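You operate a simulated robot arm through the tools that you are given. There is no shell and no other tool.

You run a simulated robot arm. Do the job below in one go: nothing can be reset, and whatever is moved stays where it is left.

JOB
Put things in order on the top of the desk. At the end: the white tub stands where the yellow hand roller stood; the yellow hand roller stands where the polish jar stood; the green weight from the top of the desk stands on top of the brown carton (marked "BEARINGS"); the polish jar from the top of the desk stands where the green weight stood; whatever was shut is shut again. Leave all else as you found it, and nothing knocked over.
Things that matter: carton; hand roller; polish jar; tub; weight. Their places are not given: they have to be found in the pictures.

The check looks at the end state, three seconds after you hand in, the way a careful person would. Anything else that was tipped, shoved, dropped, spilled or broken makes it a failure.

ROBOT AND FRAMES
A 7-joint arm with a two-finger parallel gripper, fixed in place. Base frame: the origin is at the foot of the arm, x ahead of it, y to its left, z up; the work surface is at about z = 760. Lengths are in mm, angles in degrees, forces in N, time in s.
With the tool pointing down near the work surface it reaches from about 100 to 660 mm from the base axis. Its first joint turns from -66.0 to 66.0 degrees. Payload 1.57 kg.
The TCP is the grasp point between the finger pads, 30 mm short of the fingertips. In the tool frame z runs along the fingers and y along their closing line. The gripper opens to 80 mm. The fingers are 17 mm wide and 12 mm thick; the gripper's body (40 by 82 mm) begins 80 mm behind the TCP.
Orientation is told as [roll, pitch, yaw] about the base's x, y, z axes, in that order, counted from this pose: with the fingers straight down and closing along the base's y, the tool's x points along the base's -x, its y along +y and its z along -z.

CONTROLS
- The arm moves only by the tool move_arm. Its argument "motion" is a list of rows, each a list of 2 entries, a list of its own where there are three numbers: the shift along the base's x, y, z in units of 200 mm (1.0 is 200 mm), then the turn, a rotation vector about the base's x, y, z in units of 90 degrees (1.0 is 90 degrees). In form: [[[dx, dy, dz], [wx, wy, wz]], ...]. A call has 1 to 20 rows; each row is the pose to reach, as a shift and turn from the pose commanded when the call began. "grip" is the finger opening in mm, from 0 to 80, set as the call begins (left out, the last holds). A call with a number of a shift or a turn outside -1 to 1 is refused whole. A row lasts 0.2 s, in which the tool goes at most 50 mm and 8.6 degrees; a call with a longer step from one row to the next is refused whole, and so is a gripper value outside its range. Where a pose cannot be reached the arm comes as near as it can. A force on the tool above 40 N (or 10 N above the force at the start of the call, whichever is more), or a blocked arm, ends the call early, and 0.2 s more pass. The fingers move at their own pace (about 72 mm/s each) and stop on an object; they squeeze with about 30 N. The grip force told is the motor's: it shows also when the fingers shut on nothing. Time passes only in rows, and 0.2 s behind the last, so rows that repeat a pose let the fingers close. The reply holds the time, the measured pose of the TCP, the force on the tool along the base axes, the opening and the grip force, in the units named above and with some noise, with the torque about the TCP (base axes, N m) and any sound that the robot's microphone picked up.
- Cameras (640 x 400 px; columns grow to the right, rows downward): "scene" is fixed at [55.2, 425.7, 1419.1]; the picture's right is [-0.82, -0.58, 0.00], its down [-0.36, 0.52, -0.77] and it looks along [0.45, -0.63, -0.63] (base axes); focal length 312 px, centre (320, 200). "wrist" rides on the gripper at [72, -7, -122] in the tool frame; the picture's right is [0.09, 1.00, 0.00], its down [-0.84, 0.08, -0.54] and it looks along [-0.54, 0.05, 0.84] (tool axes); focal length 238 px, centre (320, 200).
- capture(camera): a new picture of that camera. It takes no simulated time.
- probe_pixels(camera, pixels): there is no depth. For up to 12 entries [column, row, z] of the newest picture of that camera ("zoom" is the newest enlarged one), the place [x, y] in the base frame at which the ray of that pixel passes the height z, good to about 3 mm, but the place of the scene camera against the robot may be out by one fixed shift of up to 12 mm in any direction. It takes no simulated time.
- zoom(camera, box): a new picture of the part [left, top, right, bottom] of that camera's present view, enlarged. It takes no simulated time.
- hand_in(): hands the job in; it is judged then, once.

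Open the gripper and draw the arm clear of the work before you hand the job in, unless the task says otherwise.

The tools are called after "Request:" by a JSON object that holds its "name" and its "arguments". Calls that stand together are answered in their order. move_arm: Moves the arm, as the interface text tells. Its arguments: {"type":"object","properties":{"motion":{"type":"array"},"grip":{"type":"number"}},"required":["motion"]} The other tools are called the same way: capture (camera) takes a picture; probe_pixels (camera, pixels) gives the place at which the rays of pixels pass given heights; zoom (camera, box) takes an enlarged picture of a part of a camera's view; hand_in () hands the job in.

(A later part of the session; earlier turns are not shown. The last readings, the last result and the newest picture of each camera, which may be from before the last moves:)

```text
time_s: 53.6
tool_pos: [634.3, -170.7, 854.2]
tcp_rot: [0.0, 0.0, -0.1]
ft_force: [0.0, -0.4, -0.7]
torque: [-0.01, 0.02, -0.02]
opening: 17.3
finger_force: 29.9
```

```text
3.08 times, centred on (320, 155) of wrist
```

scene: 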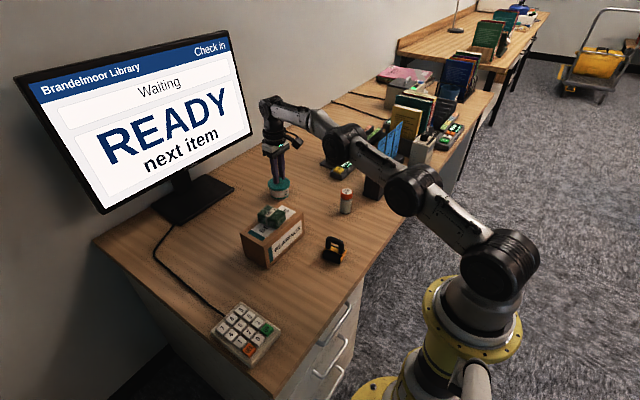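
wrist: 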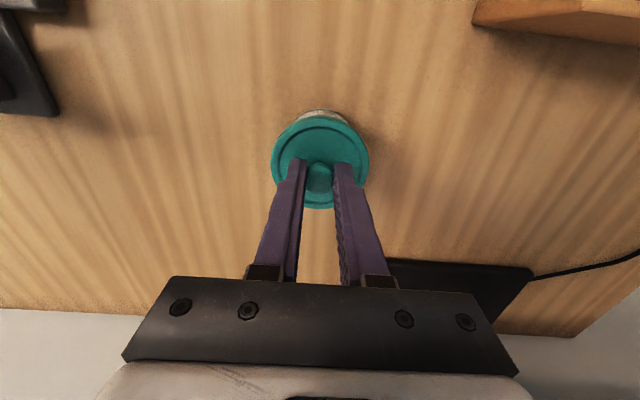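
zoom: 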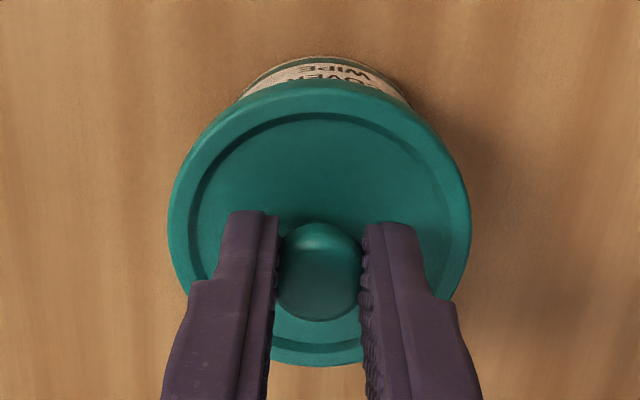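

Only the lid rises, so it's a snap lid and carrying the tub by the knob won't work. I'll set the lid aside at about (524,-190), move the body, and then refit the lid.

Request:
{"name": "move_arm", "arguments": {"motion": [[[0, 0, 0.05], [0, 0, 0]], [[0, 0, 0.15], [0, 0, 0]], [[0, 0, 0.3], [0, 0, 0]], [[-0.1, -0.02, 0.32], [0, 0, 0]], [[-0.3, -0.05, 0.32], [0, 0, 0]], [[-0.5, -0.09, 0.3], [0, 0, 0]], [[-0.55, -0.1, 0.2], [0, 0, 0]], [[-0.55, -0.1, 0.05], [0, 0, 0]], [[-0.55, -0.1, -0.1], [0, 0, 0]], [[-0.55, -0.1, -0.1], [0, 0, 0]]]}}

Request:
{"name": "capture", "arguments": {"camera": "scene"}}

Request:
{"name": "zoom", "arguments": {"camera": "scene", "box": [240, 130, 360, 225]}}

Request:
{"name": "capture", "arguments": {"camera": "wrist"}}

```text
time_s: 55.8
tool_pos: [525.3, -190.3, 835.1]
tcp_rot: [-0.1, 0.0, 0.0]
ft_force: [0.2, 0.3, -0.7]
torque: [-0.01, 0.01, -0.02]
opening: 17.5
finger_force: 30.0
out of reach, approached as far as the arm can: row 3
```

```text
taken
```

scene: 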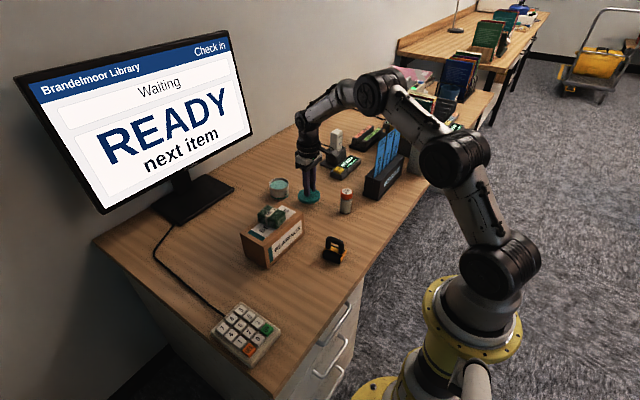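

```text
4.21 times, centred on (300, 178) of scene
```

zoom: 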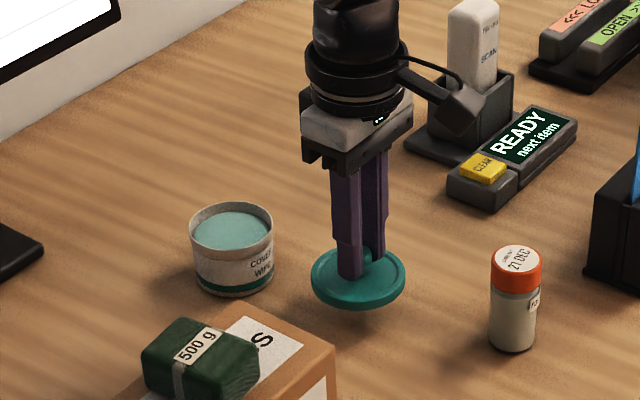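

```text
taken
```

wrist: 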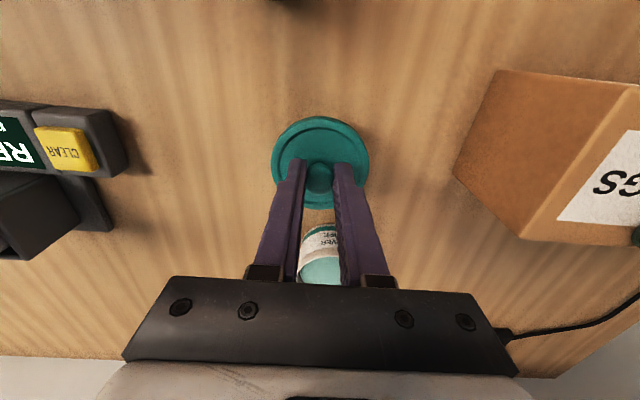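

The tub body stays put with teal contents inside, and the lid hangs level at about z=835. I lower the lid to the desk, going slowly near the expected contact at z≈811.

Request:
{"name": "move_arm", "arguments": {"motion": [[[0, 0, -0.03], [0, 0, 0]], [[0, 0, -0.06], [0, 0, 0]], [[0, 0, -0.08], [0, 0, 0]], [[0, 0, -0.09], [0, 0, 0]], [[0, 0, -0.095], [0, 0, 0]]]}}

Request:
{"name": "zoom", "arguments": {"camera": "scene", "box": [280, 160, 340, 215]}}

```text
time_s: 57.0
tool_pos: [525.8, -190.4, 815.6]
tcp_rot: [0.0, 0.0, 0.0]
ft_force: [0.3, -0.8, -0.2]
torque: [-0.04, -0.01, 0.01]
opening: 17.5
finger_force: 29.8
```

```text
7.27 times, centred on (310, 188) of scene
```

zoom: 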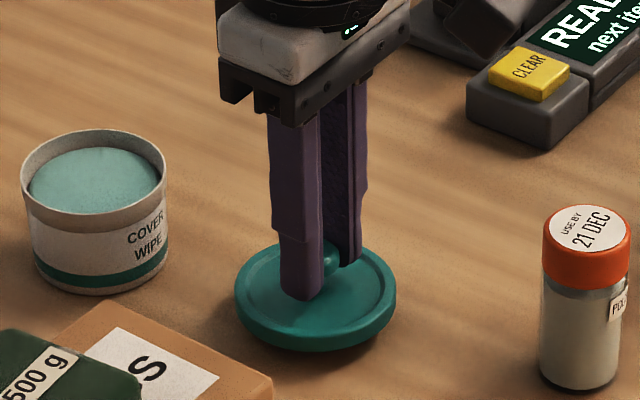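

The lid is still a few millimetres above the desk (-0.2 N). I continue down in ~1.5 mm steps.

Request:
{"name": "move_arm", "arguments": {"motion": [[[0, 0, -0.008], [0, 0, 0]], [[0, 0, -0.016], [0, 0, 0]], [[0, 0, -0.02], [0, 0, 0]], [[0, 0, -0.02], [0, 0, 0]]]}}

```text
time_s: 58.0
tool_pos: [525.1, -190.0, 812.1]
tcp_rot: [0.0, 0.0, 0.1]
ft_force: [-0.2, 0.1, -1.2]
torque: [-0.01, -0.01, 0.01]
opening: 17.3
finger_force: 29.9
```

Request:
{"name": "move_arm", "arguments": {"motion": [[[0, 0, -0.006], [0, 0, 0]], [[0, 0, -0.012], [0, 0, 0]], [[0, 0, -0.015], [0, 0, 0]], [[0, 0, -0.015], [0, 0, 0]]]}}

Request:
{"name": "zoom", "arguments": {"camera": "scene", "box": [280, 160, 340, 215]}}

```text
time_s: 59.0
tool_pos: [524.1, -190.4, 809.3]
tcp_rot: [0.0, 0.0, 0.0]
ft_force: [0.4, 0.2, -1.0]
torque: [0.02, -0.01, -0.02]
opening: 17.3
finger_force: 30.1
```

```text
7.27 times, centred on (310, 188) of scene
```

zoom: 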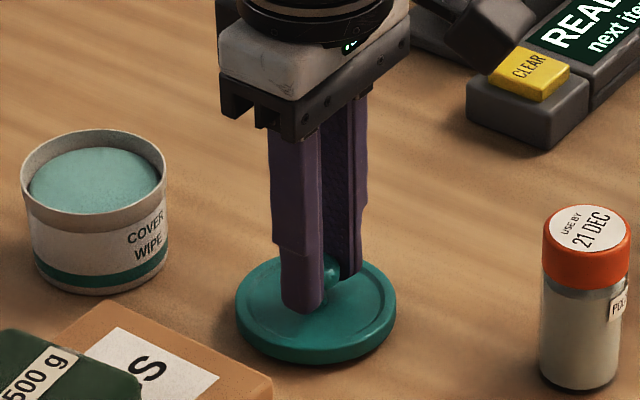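

The lid is nearly on the desk, so I keep going in 1 mm steps until the force shows contact.

Request:
{"name": "move_arm", "arguments": {"motion": [[[0, 0, -0.005], [0, 0, 0]], [[0, 0, -0.01], [0, 0, 0]], [[0, 0, -0.01], [0, 0, 0]]]}}

```text
time_s: 59.8
tool_pos: [524.4, -191.9, 806.9]
tcp_rot: [0.0, 0.0, 0.0]
ft_force: [-0.4, -0.4, -0.2]
torque: [-0.01, -0.05, 0.01]
opening: 17.7
finger_force: 30.2
```

Request:
{"name": "move_arm", "arguments": {"motion": [[[0, 0, -0.005], [0, 0, 0]], [[0, 0, -0.01], [0, 0, 0]], [[0, 0, -0.01], [0, 0, 0]]]}}

Request:
{"name": "zoom", "arguments": {"camera": "scene", "box": [290, 170, 330, 210]}}

```text
time_s: 60.6
tool_pos: [525.1, -190.0, 806.0]
tcp_rot: [0.0, -0.1, 0.0]
ft_force: [-1.4, 3.1, 6.0]
torque: [-0.07, 0.02, -0.02]
opening: 17.4
finger_force: 29.8
```

```text
10.00 times, centred on (310, 190) of scene
```

zoom: 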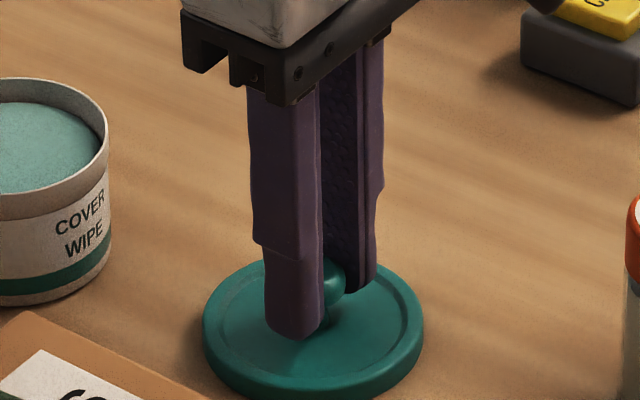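

The lid has touched the desk (6 N) at TCP z≈806. I open and rise straight up, leaving the lid there.

Request:
{"name": "move_arm", "arguments": {"motion": [[[0, 0, 0.003], [0, 0, 0]], [[0, 0, 0.003], [0, 0, 0]], [[0, 0, 0.003], [0, 0, 0]], [[0, 0, 0.003], [0, 0, 0]], [[0, 0, 0.003], [0, 0, 0]]], "grip": 80}}

Request:
{"name": "move_arm", "arguments": {"motion": [[[0, 0, 0.05], [0, 0, 0]], [[0, 0, 0.2], [0, 0, 0]], [[0, 0, 0.4], [0, 0, 0]], [[0, 0, 0.5], [0, 0, 0]], [[0, 0, 0.5], [0, 0, 0]]]}}

Request:
{"name": "capture", "arguments": {"camera": "wrist"}}

Request:
{"name": "capture", "arguments": {"camera": "scene"}}

```text
time_s: 61.8
tool_pos: [524.4, -190.2, 805.1]
tcp_rot: [-0.1, 0.0, -0.1]
ft_force: [-0.2, -0.5, 0.6]
torque: [-0.01, 0.03, -0.02]
opening: 80.0
finger_force: 0.1
```

```text
time_s: 63.0
tool_pos: [523.5, -190.8, 905.3]
tcp_rot: [0.0, -0.1, 0.0]
ft_force: [0.1, -0.1, -0.1]
torque: [-0.03, 0.0, 0.01]
opening: 80.0
finger_force: 0.1
```

```text
taken
```

wrist: 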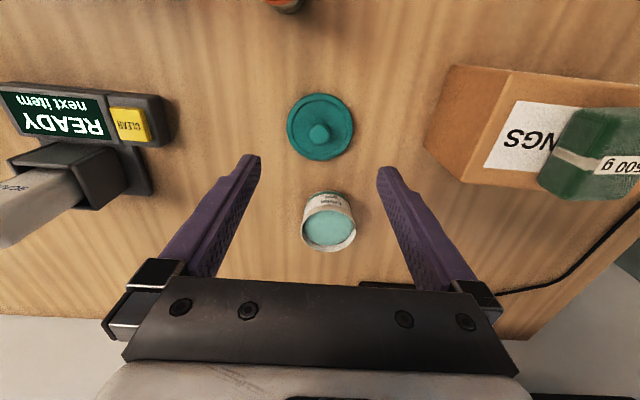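

```text
taken
```

scene: 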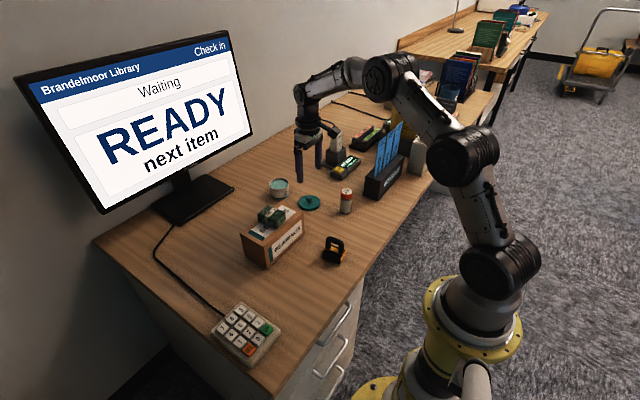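

The lid rests flat on the desk and the tub body still stands at (328,222) in the wrist view. I return above the body at exactly the lid-grip x,y, with the fingertips above the rim, and check centring.

Request:
{"name": "move_arm", "arguments": {"motion": [[[0.15, 0.03, 0], [0, 0, 0]], [[0.3, 0.06, -0.05], [0, 0, 0]], [[0.45, 0.08, -0.15], [0, 0, 0]], [[0.55, 0.1, -0.203], [0, 0, 0]], [[0.55, 0.1, -0.203], [0, 0, 0]]]}}

Request:
{"name": "capture", "arguments": {"camera": "wrist"}}

Request:
{"name": "zoom", "arguments": {"camera": "wrist", "box": [240, 80, 400, 220]}}

```text
time_s: 64.2
tool_pos: [634.1, -170.5, 865.4]
tcp_rot: [0.0, 0.0, 0.1]
ft_force: [0.2, 0.2, 0.2]
torque: [0.01, -0.01, 0.0]
opening: 79.8
finger_force: 0.0
```

```text
taken
```

wrist: 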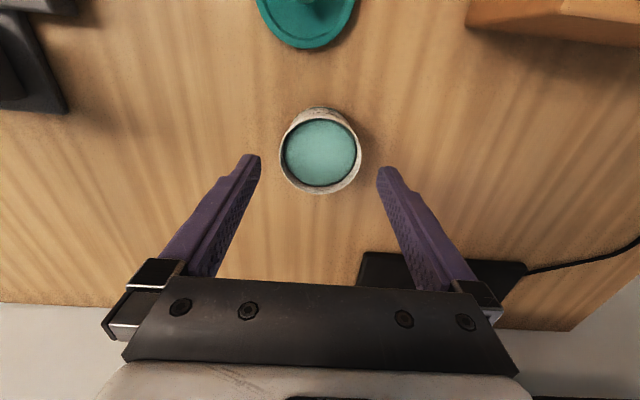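

```text
2.86 times, centred on (320, 150) of wrist
```

zoom: 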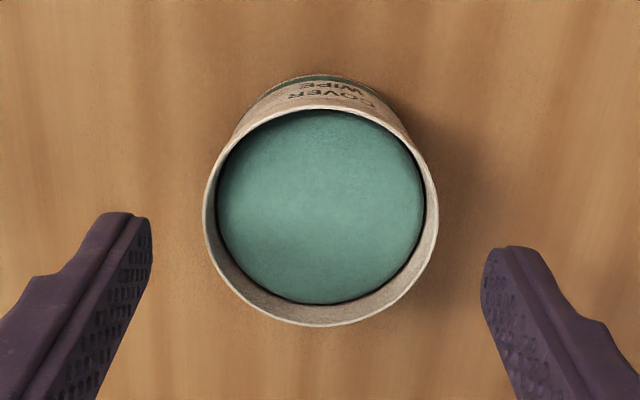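

The open body is well centred between the fingers. I probe its rim to check clearance before descending around it.

Request:
{"name": "probe_pixels", "arguments": {"camera": "zoom", "pixels": [[203, 205, 806], [438, 212, 806], [322, 97, 806], [318, 327, 806], [320, 212, 806], [318, 76, 762], [320, 212, 810], [203, 205, 800], [438, 212, 800]]}}

```text
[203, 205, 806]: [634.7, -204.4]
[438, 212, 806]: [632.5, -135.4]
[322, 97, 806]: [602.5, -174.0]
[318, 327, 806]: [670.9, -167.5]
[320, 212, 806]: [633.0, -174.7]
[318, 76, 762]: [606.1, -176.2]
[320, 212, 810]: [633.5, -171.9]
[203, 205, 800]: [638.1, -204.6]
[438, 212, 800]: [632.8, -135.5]
```

The rim is about 68 mm across, centred at (635.5,-170.2), leaving roughly 5 mm of clearance per side. I descend to TCP z≈803 and then close on the body.

Request:
{"name": "move_arm", "arguments": {"motion": [[[0, 0, -0.08], [0, 0, 0]], [[0, 0, -0.16], [0, 0, 0]], [[0, 0, -0.24], [0, 0, 0]], [[0, 0, -0.305], [0, 0, 0]], [[0, 0, -0.305], [0, 0, 0]]]}}

Request:
{"name": "capture", "arguments": {"camera": "wrist"}}

Request:
{"name": "zoom", "arguments": {"camera": "scene", "box": [245, 150, 325, 215]}}

```text
time_s: 65.4
tool_pos: [634.2, -169.5, 803.8]
tcp_rot: [0.0, 0.0, 0.0]
ft_force: [-0.4, 0.5, -0.5]
torque: [-0.01, -0.01, -0.03]
opening: 80.0
finger_force: 0.1
```

```text
taken
```

wrist: 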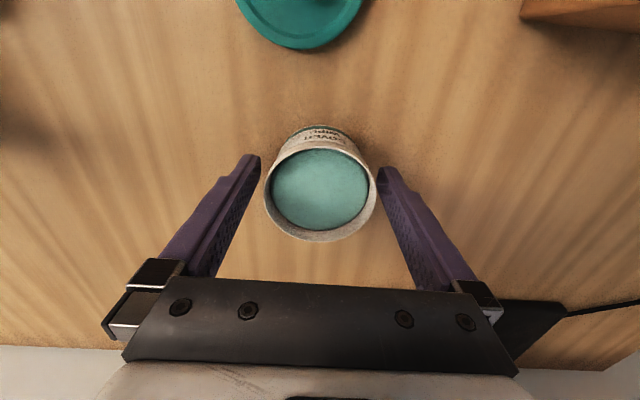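

```text
6.15 times, centred on (285, 182) of scene
```

zoom: 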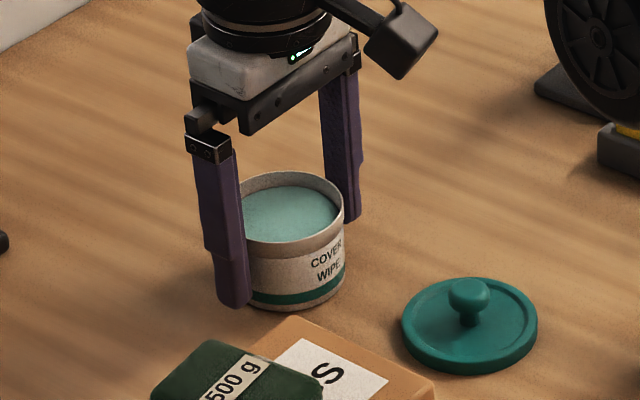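

The fingers straddle the body with small gaps on both sides. I close on it.

Request:
{"name": "move_arm", "arguments": {"motion": [[[0, 0, 0], [0, 0, 0]], [[0, 0, 0], [0, 0, 0]], [[0, 0, 0], [0, 0, 0]], [[0, 0, 0], [0, 0, 0]], [[0, 0, 0], [0, 0, 0]]], "grip": 50}}

Request:
{"name": "zoom", "arguments": {"camera": "scene", "box": [245, 150, 325, 215]}}

```text
time_s: 66.6
tool_pos: [633.5, -170.4, 803.1]
tcp_rot: [-0.1, 0.0, -0.1]
ft_force: [0.4, 0.7, -0.3]
torque: [0.05, -0.06, 0.04]
opening: 65.5
finger_force: 30.3
```

```text
6.15 times, centred on (285, 182) of scene
```

zoom: 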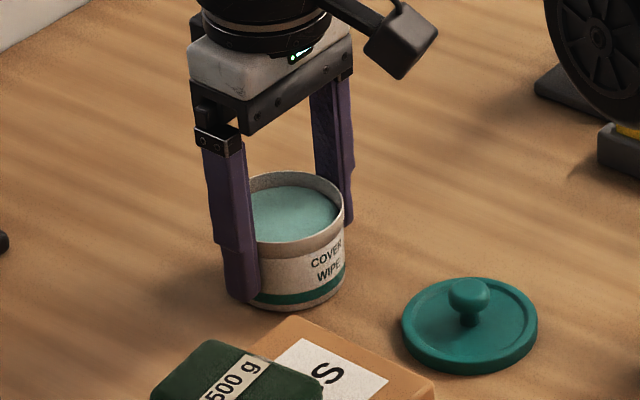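

The body is gripped at 65.5 mm. I lift it slowly, pulling back a little in x because reach shrinks with height, and keep it level.

Request:
{"name": "move_arm", "arguments": {"motion": [[[0, 0, 0.02], [0, 0, 0]], [[0, 0, 0.06], [0, 0, 0]], [[-0.01, 0, 0.14], [0, 0, 0]], [[-0.06, 0, 0.24], [0, 0, 0]], [[-0.12, 0, 0.36], [0, 0, 0]], [[-0.18, 0, 0.48], [0, 0, 0]], [[-0.18, 0, 0.5], [0, 0, 0]]]}}

Request:
{"name": "capture", "arguments": {"camera": "scene"}}

Request:
{"name": "zoom", "arguments": {"camera": "scene", "box": [230, 120, 330, 215]}}

```text
time_s: 68.2
tool_pos: [599.4, -171.1, 903.4]
tcp_rot: [0.1, 0.0, 0.0]
ft_force: [-0.9, -0.7, -4.1]
torque: [0.02, -0.01, -0.02]
opening: 65.8
finger_force: 29.8
```

```text
taken
```

scene: 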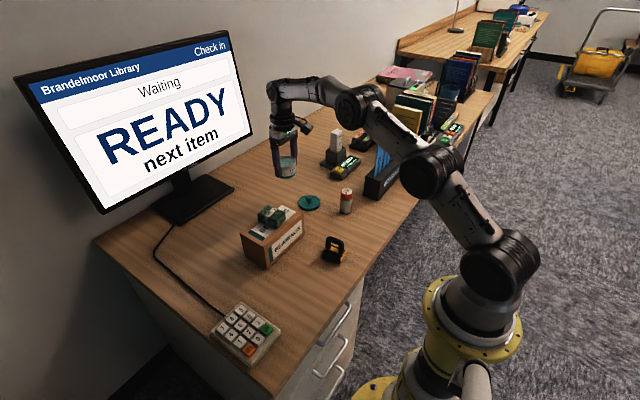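

```text
4.21 times, centred on (280, 168) of scene
```

zoom: 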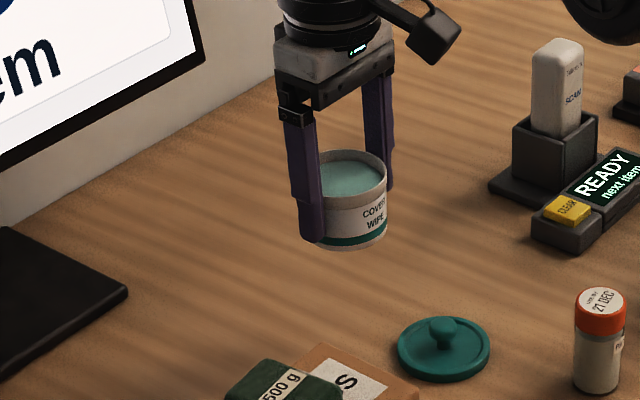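

The tub body is up and level (4 N load). I carry it along x≈600, behind the carton, toward the roller's old spot.

Request:
{"name": "move_arm", "arguments": {"motion": [[[0, 0.1, 0], [0, 0, 0]], [[0, 0.25, 0], [0, 0, 0]], [[0, 0.42, 0], [0, 0, 0]], [[0, 0.59, 0], [0, 0, 0]], [[0, 0.76, 0], [0, 0, 0]], [[0, 0.9, 0], [0, 0, 0]], [[0, 1.0, 0], [0, 0, 0]]]}}

Request:
{"name": "move_arm", "arguments": {"motion": [[[0, 0.1, 0], [0, 0, 0]], [[-0.03, 0.25, 0], [0, 0, 0]], [[-0.06, 0.42, 0], [0, 0, 0]], [[-0.09, 0.58, 0], [0, 0, 0]], [[-0.105, 0.7, -0.05], [0, 0, 0]], [[-0.105, 0.7, -0.15], [0, 0, 0]], [[-0.105, 0.7, -0.27], [0, 0, 0]], [[-0.105, 0.7, -0.38], [0, 0, 0]], [[-0.105, 0.7, -0.43], [0, 0, 0]], [[-0.105, 0.7, -0.43], [0, 0, 0]]]}}

Request:
{"name": "capture", "arguments": {"camera": "wrist"}}

Request:
{"name": "capture", "arguments": {"camera": "scene"}}

Request:
{"name": "zoom", "arguments": {"camera": "scene", "box": [160, 190, 260, 290]}}

```text
time_s: 69.8
tool_pos: [599.2, 30.3, 903.4]
tcp_rot: [0.0, 0.0, 0.0]
ft_force: [-0.4, 0.6, -4.2]
torque: [-0.01, 0.03, 0.0]
opening: 65.8
finger_force: 29.4
```

```text
time_s: 72.0
tool_pos: [578.4, 169.5, 818.4]
tcp_rot: [0.1, 0.0, -0.1]
ft_force: [-0.3, 0.3, -3.8]
torque: [0.0, 0.01, 0.01]
opening: 65.4
finger_force: 29.5
```

```text
taken
```

wrist: 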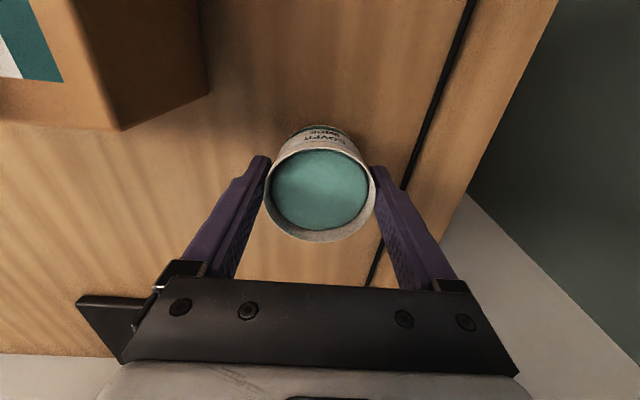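

```text
taken
```

scene: 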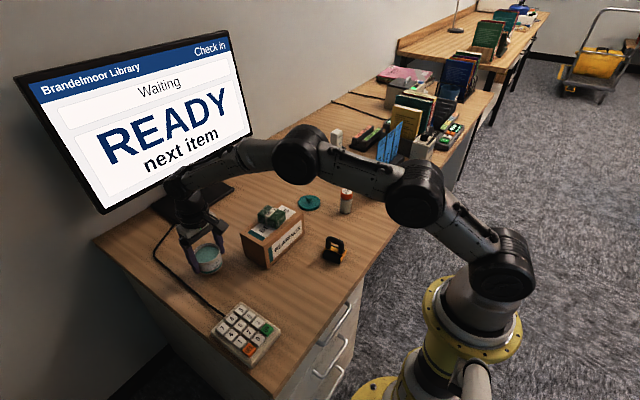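

```text
4.00 times, centred on (210, 240) of scene
```

zoom: 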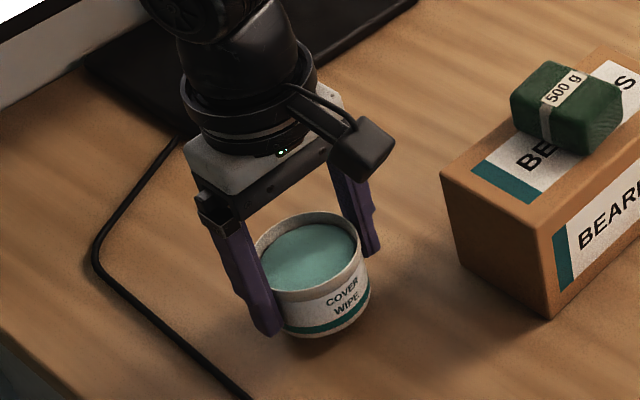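

The tub hovers about 14 mm over the roller's old spot, and the left finger is clear of the cable. I lower it gently.

Request:
{"name": "move_arm", "arguments": {"motion": [[[0, 0, -0.02], [0, 0, 0]], [[0, 0, -0.04], [0, 0, 0]], [[0, 0, -0.055], [0, 0, 0]], [[0, 0, -0.065], [0, 0, 0]], [[0, 0, -0.065], [0, 0, 0]]]}}

```text
time_s: 73.2
tool_pos: [576.2, 169.6, 803.3]
tcp_rot: [0.0, 0.0, 0.0]
ft_force: [0.0, 0.4, -4.1]
torque: [-0.02, -0.02, -0.03]
opening: 65.8
finger_force: 29.5
```

There is no contact yet (-4.1 N), so I continue in ~0.6–1 mm steps.

Request:
{"name": "move_arm", "arguments": {"motion": [[[0, 0, -0.004], [0, 0, 0]], [[0, 0, -0.008], [0, 0, 0]], [[0, 0, -0.008], [0, 0, 0]]]}}

```text
time_s: 74.0
tool_pos: [577.5, 170.4, 804.1]
tcp_rot: [0.0, -0.1, 0.0]
ft_force: [-4.2, -0.3, 5.5]
torque: [-0.07, 0.35, 0.0]
opening: 65.5
finger_force: 30.1
```

The body touched down (force rose from -4 to +5.5 N). I open the gripper and rise straight up.

Request:
{"name": "move_arm", "arguments": {"motion": [[[0, 0, 0.002], [0, 0, 0]], [[0, 0, 0.002], [0, 0, 0]], [[0, 0, 0.002], [0, 0, 0]], [[0, 0, 0.002], [0, 0, 0]], [[0, 0, 0.002], [0, 0, 0]]], "grip": 80}}

Request:
{"name": "move_arm", "arguments": {"motion": [[[0, 0, 0.05], [0, 0, 0]], [[0, 0, 0.15], [0, 0, 0]], [[0, 0, 0.3], [0, 0, 0]], [[0, 0, 0.45], [0, 0, 0]], [[0, 0, 0.45], [0, 0, 0]]]}}

Request:
{"name": "capture", "arguments": {"camera": "wrist"}}

Request:
{"name": "zoom", "arguments": {"camera": "wrist", "box": [240, 80, 400, 220]}}

Request:
{"name": "capture", "arguments": {"camera": "scene"}}

```text
time_s: 75.2
tool_pos: [577.5, 169.1, 804.0]
tcp_rot: [0.0, -0.1, 0.0]
ft_force: [0.7, 0.4, -0.4]
torque: [-0.02, -0.01, -0.02]
opening: 80.0
finger_force: 0.0
```

```text
time_s: 76.4
tool_pos: [577.7, 167.9, 894.4]
tcp_rot: [-0.1, -0.1, -0.1]
ft_force: [0.4, 1.0, 0.1]
torque: [-0.01, 0.05, 0.01]
opening: 79.9
finger_force: 0.1
```

```text
taken
```

wrist: 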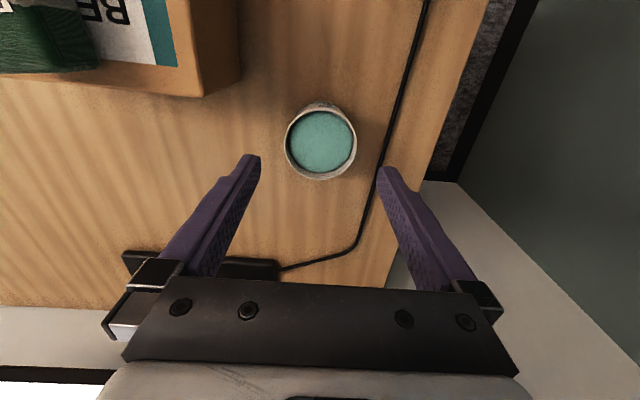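

```text
2.86 times, centred on (320, 150) of wrist
```

zoom: 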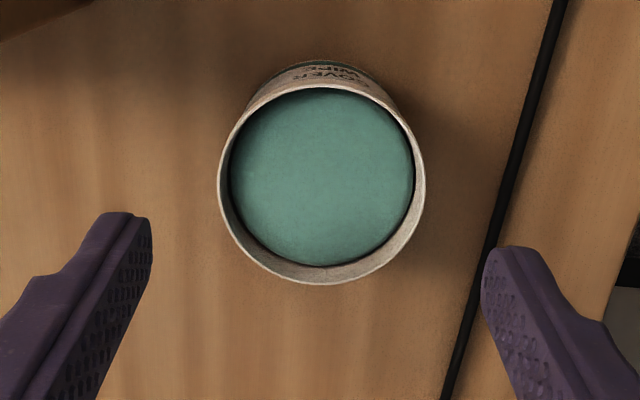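

```text
taken
```

scene: 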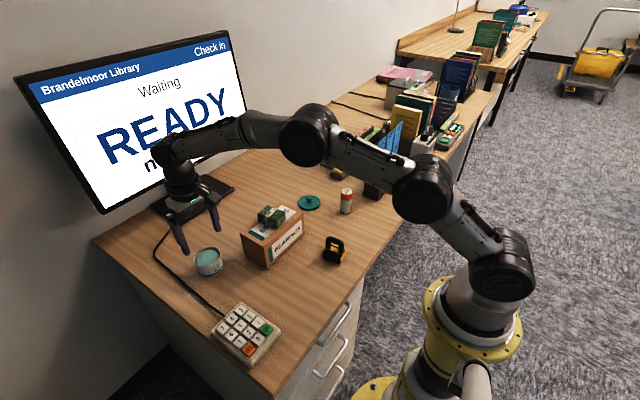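

The tub body stands at the roller's spot, clear of the cable. I probe its rim to confirm the exact centre before fetching the lid.

Request:
{"name": "probe_pixels", "arguments": {"camera": "zoom", "pixels": [[217, 178, 806], [425, 184, 806], [325, 80, 806], [318, 285, 806], [321, 182, 806], [320, 61, 762], [445, 380, 764], [545, 80, 764]]}}

```text
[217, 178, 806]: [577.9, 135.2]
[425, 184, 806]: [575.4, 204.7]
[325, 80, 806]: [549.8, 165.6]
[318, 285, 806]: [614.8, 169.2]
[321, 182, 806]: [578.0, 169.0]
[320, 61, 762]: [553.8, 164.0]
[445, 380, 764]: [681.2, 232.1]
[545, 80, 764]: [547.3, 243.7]
```

The rim centre is about (579,169.8), which is just right. I go back high over the carton to the lid at about (524,-190).

Request:
{"name": "move_arm", "arguments": {"motion": [[[0, 0, 0.15], [0, 0, 0]], [[0, -0.1, 0.3], [0, 0, 0]], [[0, -0.3, 0.35], [0, 0, 0]], [[0, -0.5, 0.35], [0, 0, 0]], [[0, -0.7, 0.35], [0, 0, 0]], [[0, -0.9, 0.35], [0, 0, 0]], [[0, -1.0, 0.35], [0, 0, 0]]]}}

Request:
{"name": "move_arm", "arguments": {"motion": [[[-0.05, -0.2, 0], [0, 0, 0]], [[-0.13, -0.4, 0], [0, 0, 0]], [[-0.2, -0.6, 0], [0, 0, 0]], [[-0.265, -0.75, -0.05], [0, 0, 0]], [[-0.265, -0.8, -0.2], [0, 0, 0]], [[-0.265, -0.8, -0.38], [0, 0, 0]], [[-0.265, -0.8, -0.494], [0, 0, 0]], [[-0.265, -0.8, -0.494], [0, 0, 0]]]}}

Request:
{"name": "capture", "arguments": {"camera": "wrist"}}

Request:
{"name": "zoom", "arguments": {"camera": "wrist", "box": [240, 80, 400, 220]}}

```text
time_s: 78.0
tool_pos: [577.9, -31.5, 963.1]
tcp_rot: [0.0, 0.0, 0.1]
ft_force: [-0.3, 0.4, 1.2]
torque: [0.02, 0.01, 0.0]
opening: 80.0
finger_force: 0.0
```

```text
time_s: 79.8
tool_pos: [524.9, -190.7, 863.9]
tcp_rot: [0.0, 0.0, 0.0]
ft_force: [0.2, -0.2, 0.3]
torque: [-0.02, -0.02, 0.0]
opening: 80.0
finger_force: 0.1
```

```text
taken
```

wrist: 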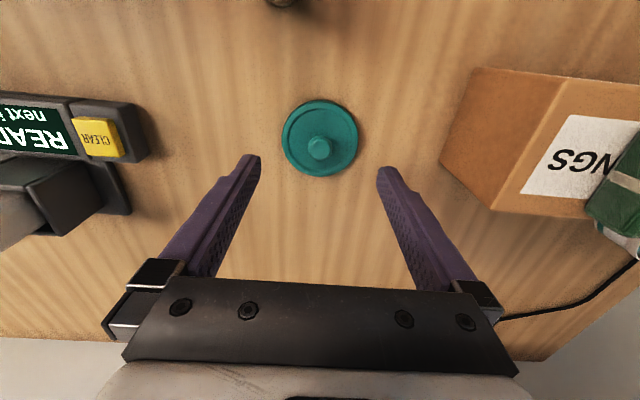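

```text
2.86 times, centred on (320, 150) of wrist
```

zoom: 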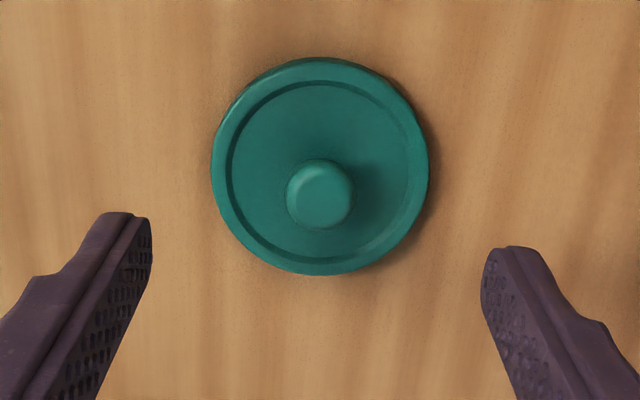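

The lid is centred under the gripper, with its knob at (320,148). I descend to the same height I released it at (TCP z≈805) and close on the knob.

Request:
{"name": "move_arm", "arguments": {"motion": [[[0, 0, -0.08], [0, 0, 0]], [[0, 0, -0.16], [0, 0, 0]], [[0, 0, -0.24], [0, 0, 0]], [[0, 0, -0.28], [0, 0, 0]], [[0, 0, -0.295], [0, 0, 0]], [[0, 0, -0.295], [0, 0, 0]]]}}

Request:
{"name": "move_arm", "arguments": {"motion": [[[0, 0, 0], [0, 0, 0]], [[0, 0, 0], [0, 0, 0]], [[0, 0, 0], [0, 0, 0]], [[0, 0, 0], [0, 0, 0]], [[0, 0, 0], [0, 0, 0]], [[0, 0, 0], [0, 0, 0]]], "grip": 10}}

Request:
{"name": "capture", "arguments": {"camera": "wrist"}}

```text
time_s: 81.2
tool_pos: [525.7, -192.1, 804.3]
tcp_rot: [0.0, -0.1, 0.0]
ft_force: [0.3, -0.7, 0.8]
torque: [0.05, 0.01, -0.01]
opening: 80.0
finger_force: 0.2
```

```text
time_s: 82.6
tool_pos: [525.6, -190.5, 805.8]
tcp_rot: [-0.1, -0.1, 0.1]
ft_force: [0.9, 0.3, -0.1]
torque: [0.0, -0.02, 0.04]
opening: 17.5
finger_force: 30.1
```

```text
taken
```

wrist: 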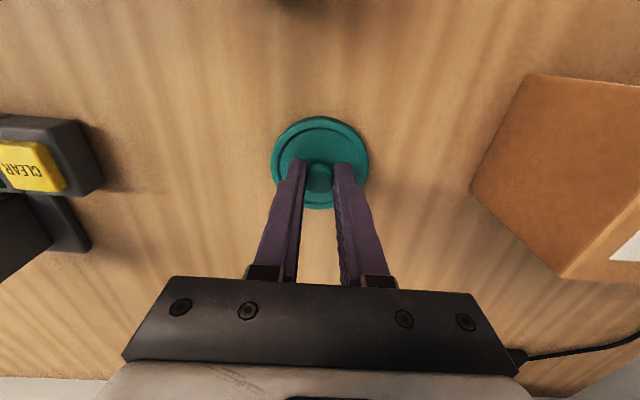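

The knob is held again at 17.5 mm. I lift the lid and carry it high back over to the tub.

Request:
{"name": "move_arm", "arguments": {"motion": [[[0, 0, 0.05], [0, 0, 0]], [[0, 0, 0.2], [0, 0, 0]], [[0, 0, 0.4], [0, 0, 0]], [[0, 0, 0.6], [0, 0, 0]], [[0, 0.05, 0.795], [0, 0, 0]], [[0, 0.2, 0.795], [0, 0, 0]], [[0, 0.4, 0.795], [0, 0, 0]], [[0.05, 0.6, 0.795], [0, 0, 0]], [[0.1, 0.8, 0.795], [0, 0, 0]], [[0.15, 1.0, 0.795], [0, 0, 0]]]}}

Request:
{"name": "move_arm", "arguments": {"motion": [[[0.03, 0.2, 0], [0, 0, 0]], [[0.06, 0.4, 0], [0, 0, 0]], [[0.09, 0.6, 0], [0, 0, 0]], [[0.115, 0.75, 0], [0, 0, 0]], [[0.115, 0.8, -0.1], [0, 0, 0]], [[0.115, 0.8, -0.25], [0, 0, 0]], [[0.115, 0.8, -0.4], [0, 0, 0]], [[0.115, 0.8, -0.48], [0, 0, 0]], [[0.115, 0.8, -0.48], [0, 0, 0]]]}}

Request:
{"name": "capture", "arguments": {"camera": "wrist"}}

Request:
{"name": "zoom", "arguments": {"camera": "wrist", "box": [250, 90, 390, 220]}}

Request:
{"name": "capture", "arguments": {"camera": "scene"}}

Request:
{"name": "zoom", "arguments": {"camera": "scene", "box": [170, 210, 250, 290]}}

```text
time_s: 84.8
tool_pos: [555.4, 11.2, 964.8]
tcp_rot: [0.0, 0.1, 0.0]
ft_force: [0.5, 0.0, -0.2]
torque: [0.02, 0.0, -0.03]
opening: 17.5
finger_force: 30.0
```

```text
time_s: 86.8
tool_pos: [579.4, 168.5, 867.9]
tcp_rot: [0.0, 0.1, 0.0]
ft_force: [-0.2, -0.7, -0.4]
torque: [0.0, 0.02, -0.01]
opening: 17.5
finger_force: 30.3
```

```text
taken
```

wrist: 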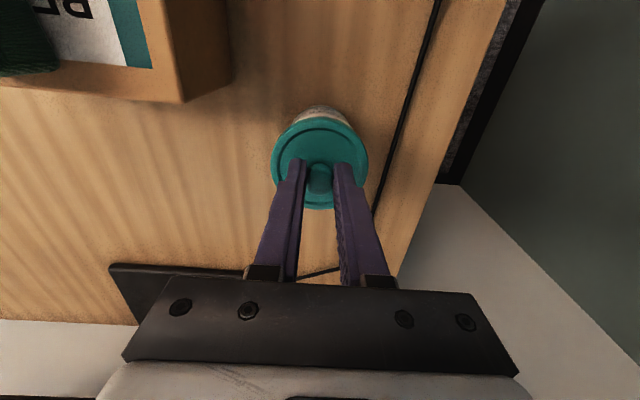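

```text
3.08 times, centred on (320, 155) of wrist
```

zoom: 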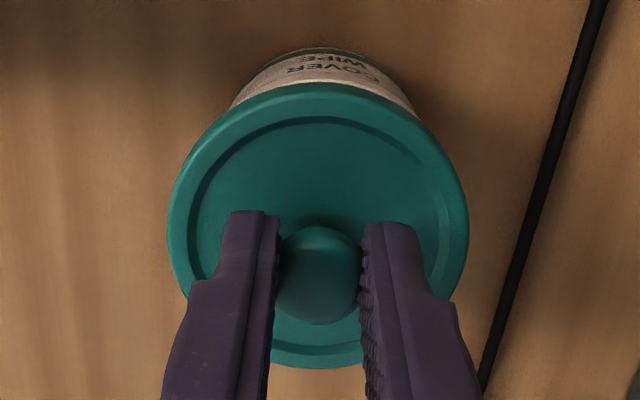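

```text
taken
```

scene: 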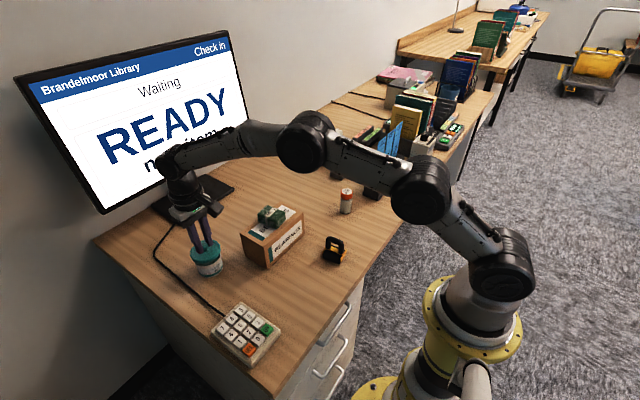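

```text
5.00 times, centred on (210, 250) of scene
```

zoom: 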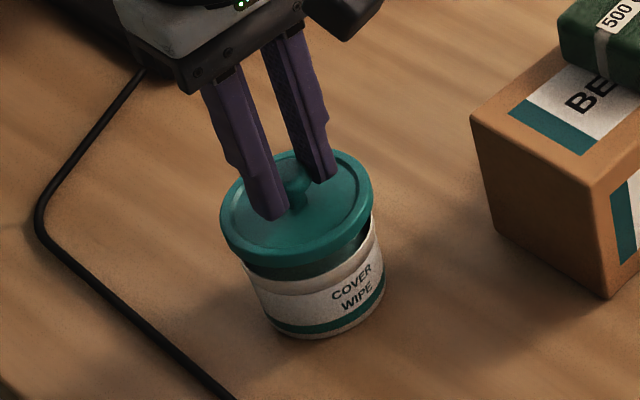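

The lid is coaxial above the tub with about 19 mm to go before seating. I lower 9 mm, then look again.

Request:
{"name": "move_arm", "arguments": {"motion": [[[0, 0, -0.015], [0, 0, 0]], [[0, 0, -0.03], [0, 0, 0]], [[0, 0, -0.045], [0, 0, 0]], [[0, 0, -0.045], [0, 0, 0]]]}}

Request:
{"name": "capture", "arguments": {"camera": "wrist"}}

Request:
{"name": "zoom", "arguments": {"camera": "wrist", "box": [250, 90, 390, 220]}}

Request:
{"name": "zoom", "arguments": {"camera": "scene", "box": [185, 235, 235, 285]}}

```text
time_s: 87.8
tool_pos: [578.2, 168.4, 859.5]
tcp_rot: [0.0, 0.0, 0.0]
ft_force: [0.0, 1.3, -0.4]
torque: [0.01, -0.01, -0.01]
opening: 17.3
finger_force: 29.7
```

```text
taken
```

wrist: 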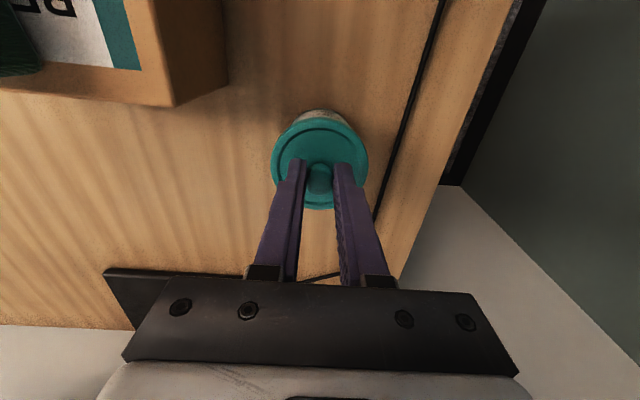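

```text
3.08 times, centred on (320, 155) of wrist
```

zoom: 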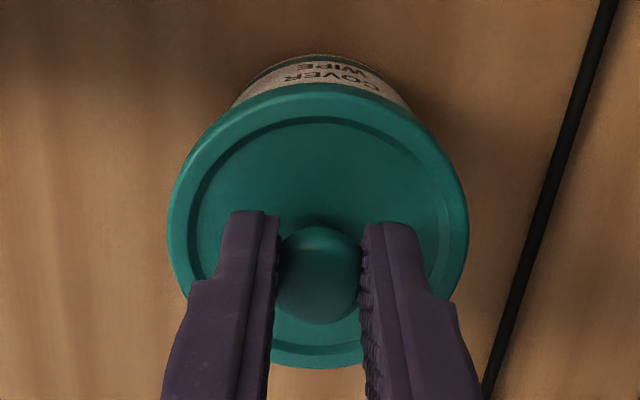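

```text
8.00 times, centred on (210, 260) of scene
```

zoom: 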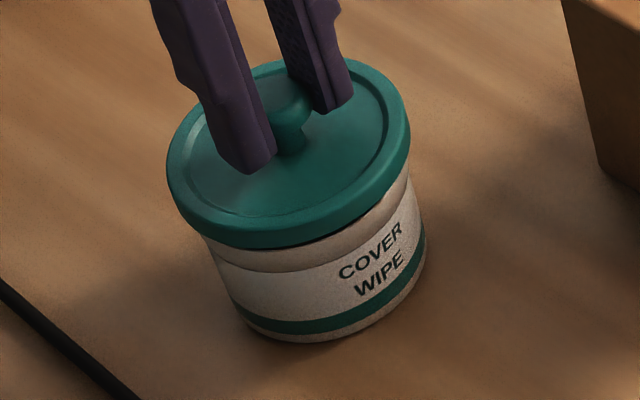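

The lid is still coaxial with a thin gap visible. I lower in small steps, watching the force.

Request:
{"name": "move_arm", "arguments": {"motion": [[[0, 0, -0.008], [0, 0, 0]], [[0, 0, -0.016], [0, 0, 0]], [[0, 0, -0.025], [0, 0, 0]], [[0, 0, -0.025], [0, 0, 0]]]}}

```text
time_s: 88.8
tool_pos: [578.2, 167.4, 855.7]
tcp_rot: [0.0, 0.1, 0.0]
ft_force: [0.0, 0.6, -0.9]
torque: [0.01, 0.03, 0.01]
opening: 17.5
finger_force: 30.0
```

There is no contact yet (-0.9 N). I lower another 3 mm in small steps.

Request:
{"name": "move_arm", "arguments": {"motion": [[[0, 0, -0.005], [0, 0, 0]], [[0, 0, -0.01], [0, 0, 0]], [[0, 0, -0.015], [0, 0, 0]], [[0, 0, -0.015], [0, 0, 0]]]}}

Request:
{"name": "zoom", "arguments": {"camera": "scene", "box": [185, 235, 235, 285]}}

```text
time_s: 89.8
tool_pos: [578.0, 168.9, 852.5]
tcp_rot: [0.0, 0.0, 0.0]
ft_force: [0.4, 0.8, -0.2]
torque: [-0.01, -0.05, 0.03]
opening: 17.6
finger_force: 29.9
```

```text
8.00 times, centred on (210, 260) of scene
```

zoom: 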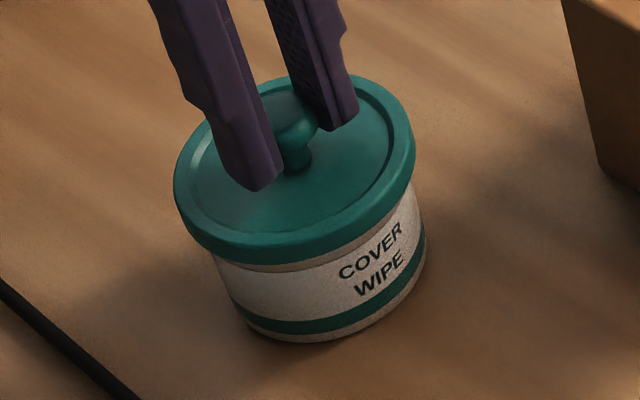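

The skirt is now over the rim with no side force. I continue down 1 mm at a time.

Request:
{"name": "move_arm", "arguments": {"motion": [[[0, 0, -0.005], [0, 0, 0]], [[0, 0, -0.01], [0, 0, 0]], [[0, 0, -0.01], [0, 0, 0]]]}}

```text
time_s: 90.6
tool_pos: [578.1, 169.8, 849.8]
tcp_rot: [0.0, 0.0, 0.0]
ft_force: [-0.4, 0.8, -0.2]
torque: [-0.02, 0.0, -0.03]
opening: 17.5
finger_force: 30.3
```

Request:
{"name": "move_arm", "arguments": {"motion": [[[0, 0, -0.005], [0, 0, 0]], [[0, 0, -0.008], [0, 0, 0]], [[0, 0, -0.008], [0, 0, 0]]]}}

Request:
{"name": "zoom", "arguments": {"camera": "scene", "box": [185, 235, 235, 285]}}

```text
time_s: 91.4
tool_pos: [578.0, 169.8, 849.1]
tcp_rot: [0.1, 0.1, 0.0]
ft_force: [-0.2, -1.7, 2.2]
torque: [0.0, 0.05, 0.02]
opening: 17.2
finger_force: 29.7
```

```text
8.00 times, centred on (210, 260) of scene
```

zoom: 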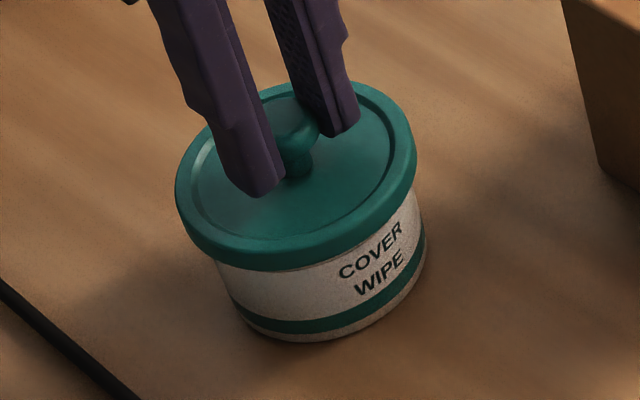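

The lid has begun to bear on the rim (+2.2 N). I press on gently to see if it snaps shut.

Request:
{"name": "move_arm", "arguments": {"motion": [[[0, 0, -0.004], [0, 0, 0]], [[0, 0, -0.008], [0, 0, 0]], [[0, 0, -0.008], [0, 0, 0]]]}}

```text
time_s: 92.2
tool_pos: [578.9, 170.1, 847.7]
tcp_rot: [0.0, -0.2, 0.0]
ft_force: [-5.6, -2.5, 15.8]
torque: [-0.08, 0.16, 0.05]
opening: 17.3
finger_force: 30.4
```

The force is 16 N with no snap heard so far. I press a little harder, still below the 40 N limit.

Request:
{"name": "move_arm", "arguments": {"motion": [[[0, 0, -0.004], [0, 0, 0]], [[0, 0, -0.008], [0, 0, 0]], [[0, 0, -0.008], [0, 0, 0]]]}}

Request:
{"name": "zoom", "arguments": {"camera": "scene", "box": [185, 235, 235, 285]}}

```text
time_s: 93.0
tool_pos: [579.3, 169.5, 848.1]
tcp_rot: [0.1, -0.3, 0.0]
ft_force: [-7.5, -3.0, 25.6]
torque: [-0.02, 0.16, -0.02]
opening: 17.3
finger_force: 30.2
```

```text
8.00 times, centred on (210, 260) of scene
```

zoom: 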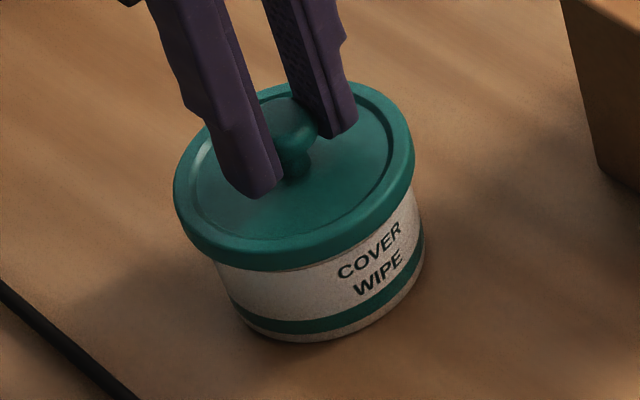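

The lid is at its original seated height (TCP 848). I press slightly more to see whether the catch clicks.

Request:
{"name": "move_arm", "arguments": {"motion": [[[0, 0, -0.003], [0, 0, 0]], [[0, 0, -0.006], [0, 0, 0]], [[0, 0, -0.009], [0, 0, 0]], [[0, 0, -0.009], [0, 0, 0]]]}}

```text
time_s: 94.0
tool_pos: [579.1, 169.1, 847.0]
tcp_rot: [0.1, -0.3, 0.1]
ft_force: [-6.2, -3.2, 26.5]
torque: [-0.06, 0.0, 0.02]
opening: 17.3
finger_force: 30.1
```

The force levels off at 26 N, meaning the fingers now slip on the knob, and there's still no click. I ease off, open, rise and inspect how the lid sits.

Request:
{"name": "move_arm", "arguments": {"motion": [[[0, 0, 0.008], [0, 0, 0]], [[0, 0, 0.016], [0, 0, 0]], [[0, 0, 0.016], [0, 0, 0]]]}}

Request:
{"name": "move_arm", "arguments": {"motion": [[[0, 0, 0], [0, 0, 0]], [[0, 0, 0], [0, 0, 0]], [[0, 0, 0], [0, 0, 0]], [[0, 0, 0], [0, 0, 0]], [[0, 0, 0], [0, 0, 0]]], "grip": 80}}

Request:
{"name": "move_arm", "arguments": {"motion": [[[0, 0, 0.05], [0, 0, 0]], [[0, 0, 0.15], [0, 0, 0]], [[0, 0, 0.25], [0, 0, 0]], [[0, 0, 0.3], [0, 0, 0]]]}}

Request:
{"name": "capture", "arguments": {"camera": "wrist"}}

Request:
{"name": "zoom", "arguments": {"camera": "wrist", "box": [260, 80, 380, 200]}}

Request:
{"name": "capture", "arguments": {"camera": "scene"}}

Request:
{"name": "zoom", "arguments": {"camera": "scene", "box": [188, 240, 228, 280]}}

```text
time_s: 94.8
tool_pos: [579.2, 169.2, 846.9]
tcp_rot: [0.1, -0.1, 0.0]
ft_force: [6.3, 1.2, 10.6]
torque: [0.06, -0.52, 0.02]
opening: 17.3
finger_force: 29.7
```

```text
time_s: 96.0
tool_pos: [577.3, 169.4, 845.9]
tcp_rot: [0.0, 0.0, -0.1]
ft_force: [0.4, 0.0, -0.3]
torque: [-0.01, 0.0, 0.01]
opening: 80.0
finger_force: 0.0
heard: snap
```

```text
time_s: 97.0
tool_pos: [577.2, 169.5, 906.6]
tcp_rot: [0.0, 0.0, -0.1]
ft_force: [0.5, 0.0, 0.2]
torque: [0.04, 0.01, 0.0]
opening: 79.8
finger_force: 0.1
```

```text
taken
```

wrist: 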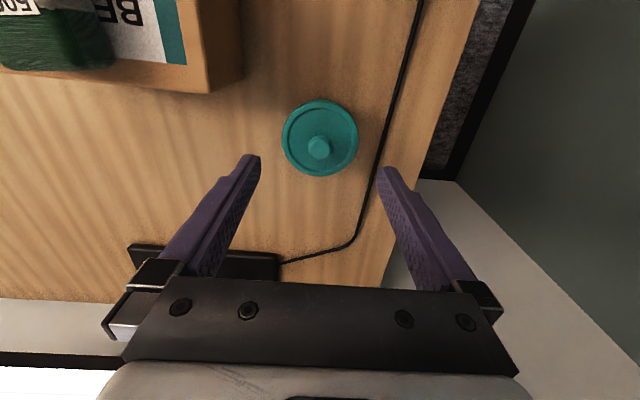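

```text
3.33 times, centred on (320, 140) of wrist
```

zoom: 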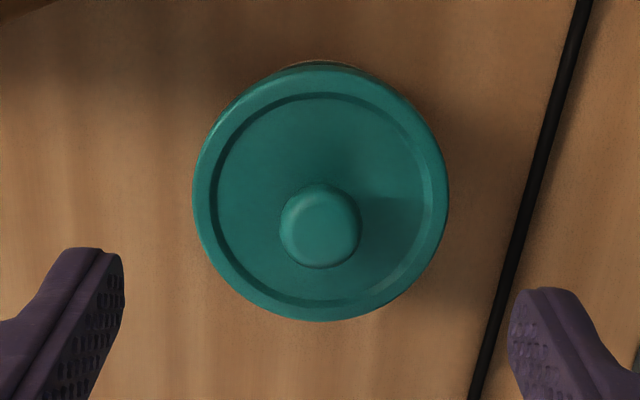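

```text
taken
```

scene: 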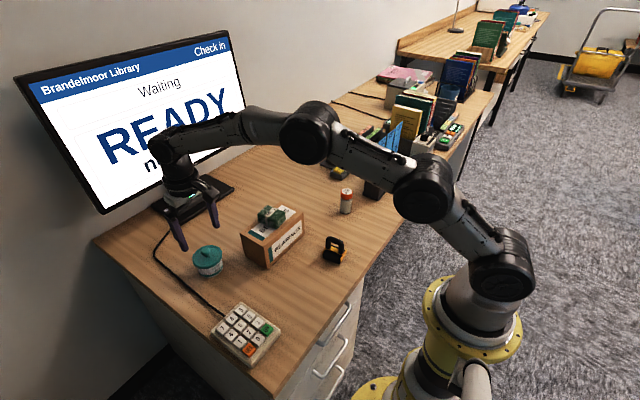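

```text
10.00 times, centred on (208, 260) of scene
```

zoom: 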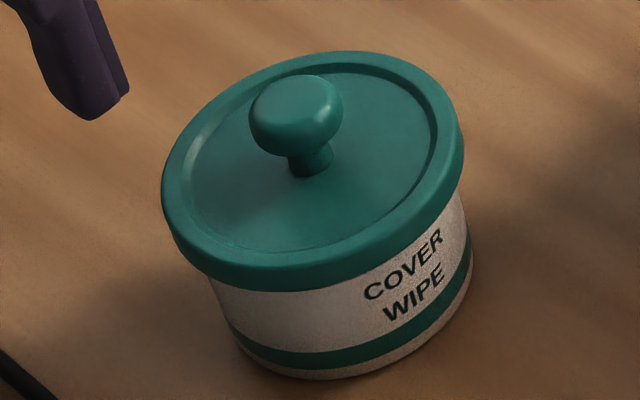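

A snap was heard on release and the lid now sits level and closed on the tub. I raise the arm and draw it away from the work to inspect the whole desk.

Request:
{"name": "move_arm", "arguments": {"motion": [[[0, 0, 0.15], [0, 0, 0]], [[0, 0, 0.35], [0, 0, 0]], [[-0.1, -0.02, 0.55], [0, 0, 0]], [[-0.25, -0.1, 0.7], [0, 0, 0]], [[-0.4, -0.2, 0.8], [0, 0, 0]], [[-0.5, -0.35, 0.85], [0, 0, 0]], [[-0.55, -0.5, 0.85], [0, 0, 0]], [[-0.55, -0.5, 0.85], [0, 0, 0]]]}}

Request:
{"name": "capture", "arguments": {"camera": "scene"}}

Request:
{"name": "capture", "arguments": {"camera": "wrist"}}

Request:
{"name": "zoom", "arguments": {"camera": "scene", "box": [180, 160, 380, 285]}}

```text
time_s: 98.8
tool_pos: [467.7, 70.1, 1076.0]
tcp_rot: [0.0, 0.1, -0.1]
ft_force: [1.1, -0.3, -0.5]
torque: [-0.02, 0.0, -0.01]
opening: 80.3
finger_force: 0.0
```

```text
taken
```

scene: 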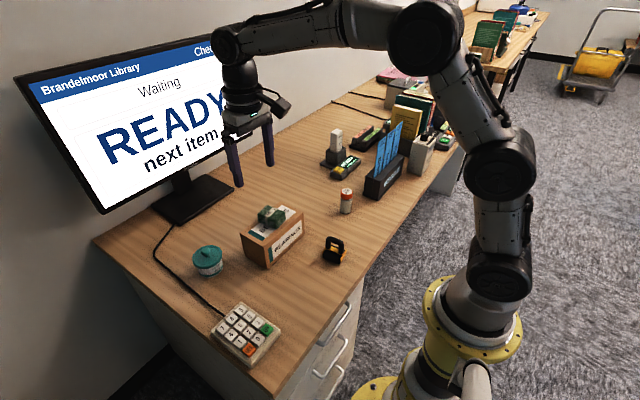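

```text
taken
```

wrist: 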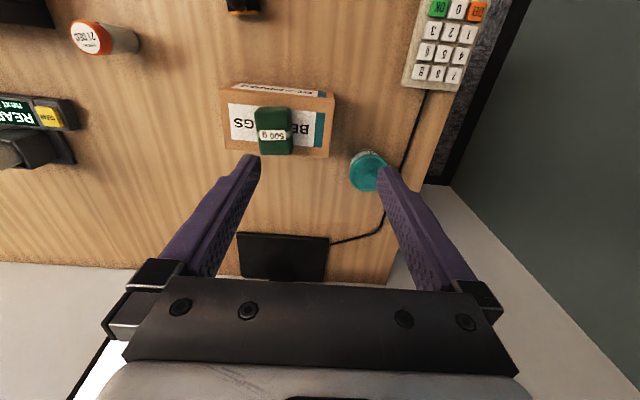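

```text
3.20 times, centred on (280, 222) of scene
```

zoom: 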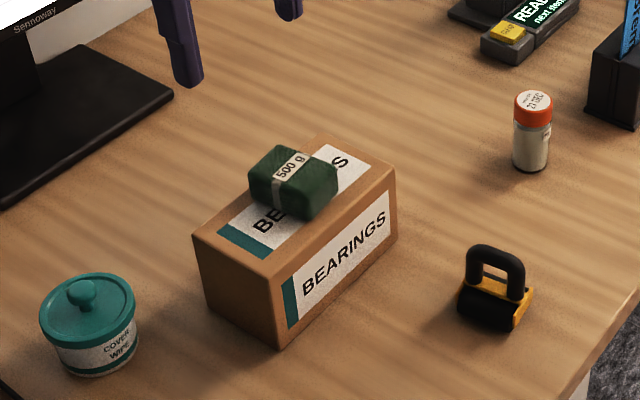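

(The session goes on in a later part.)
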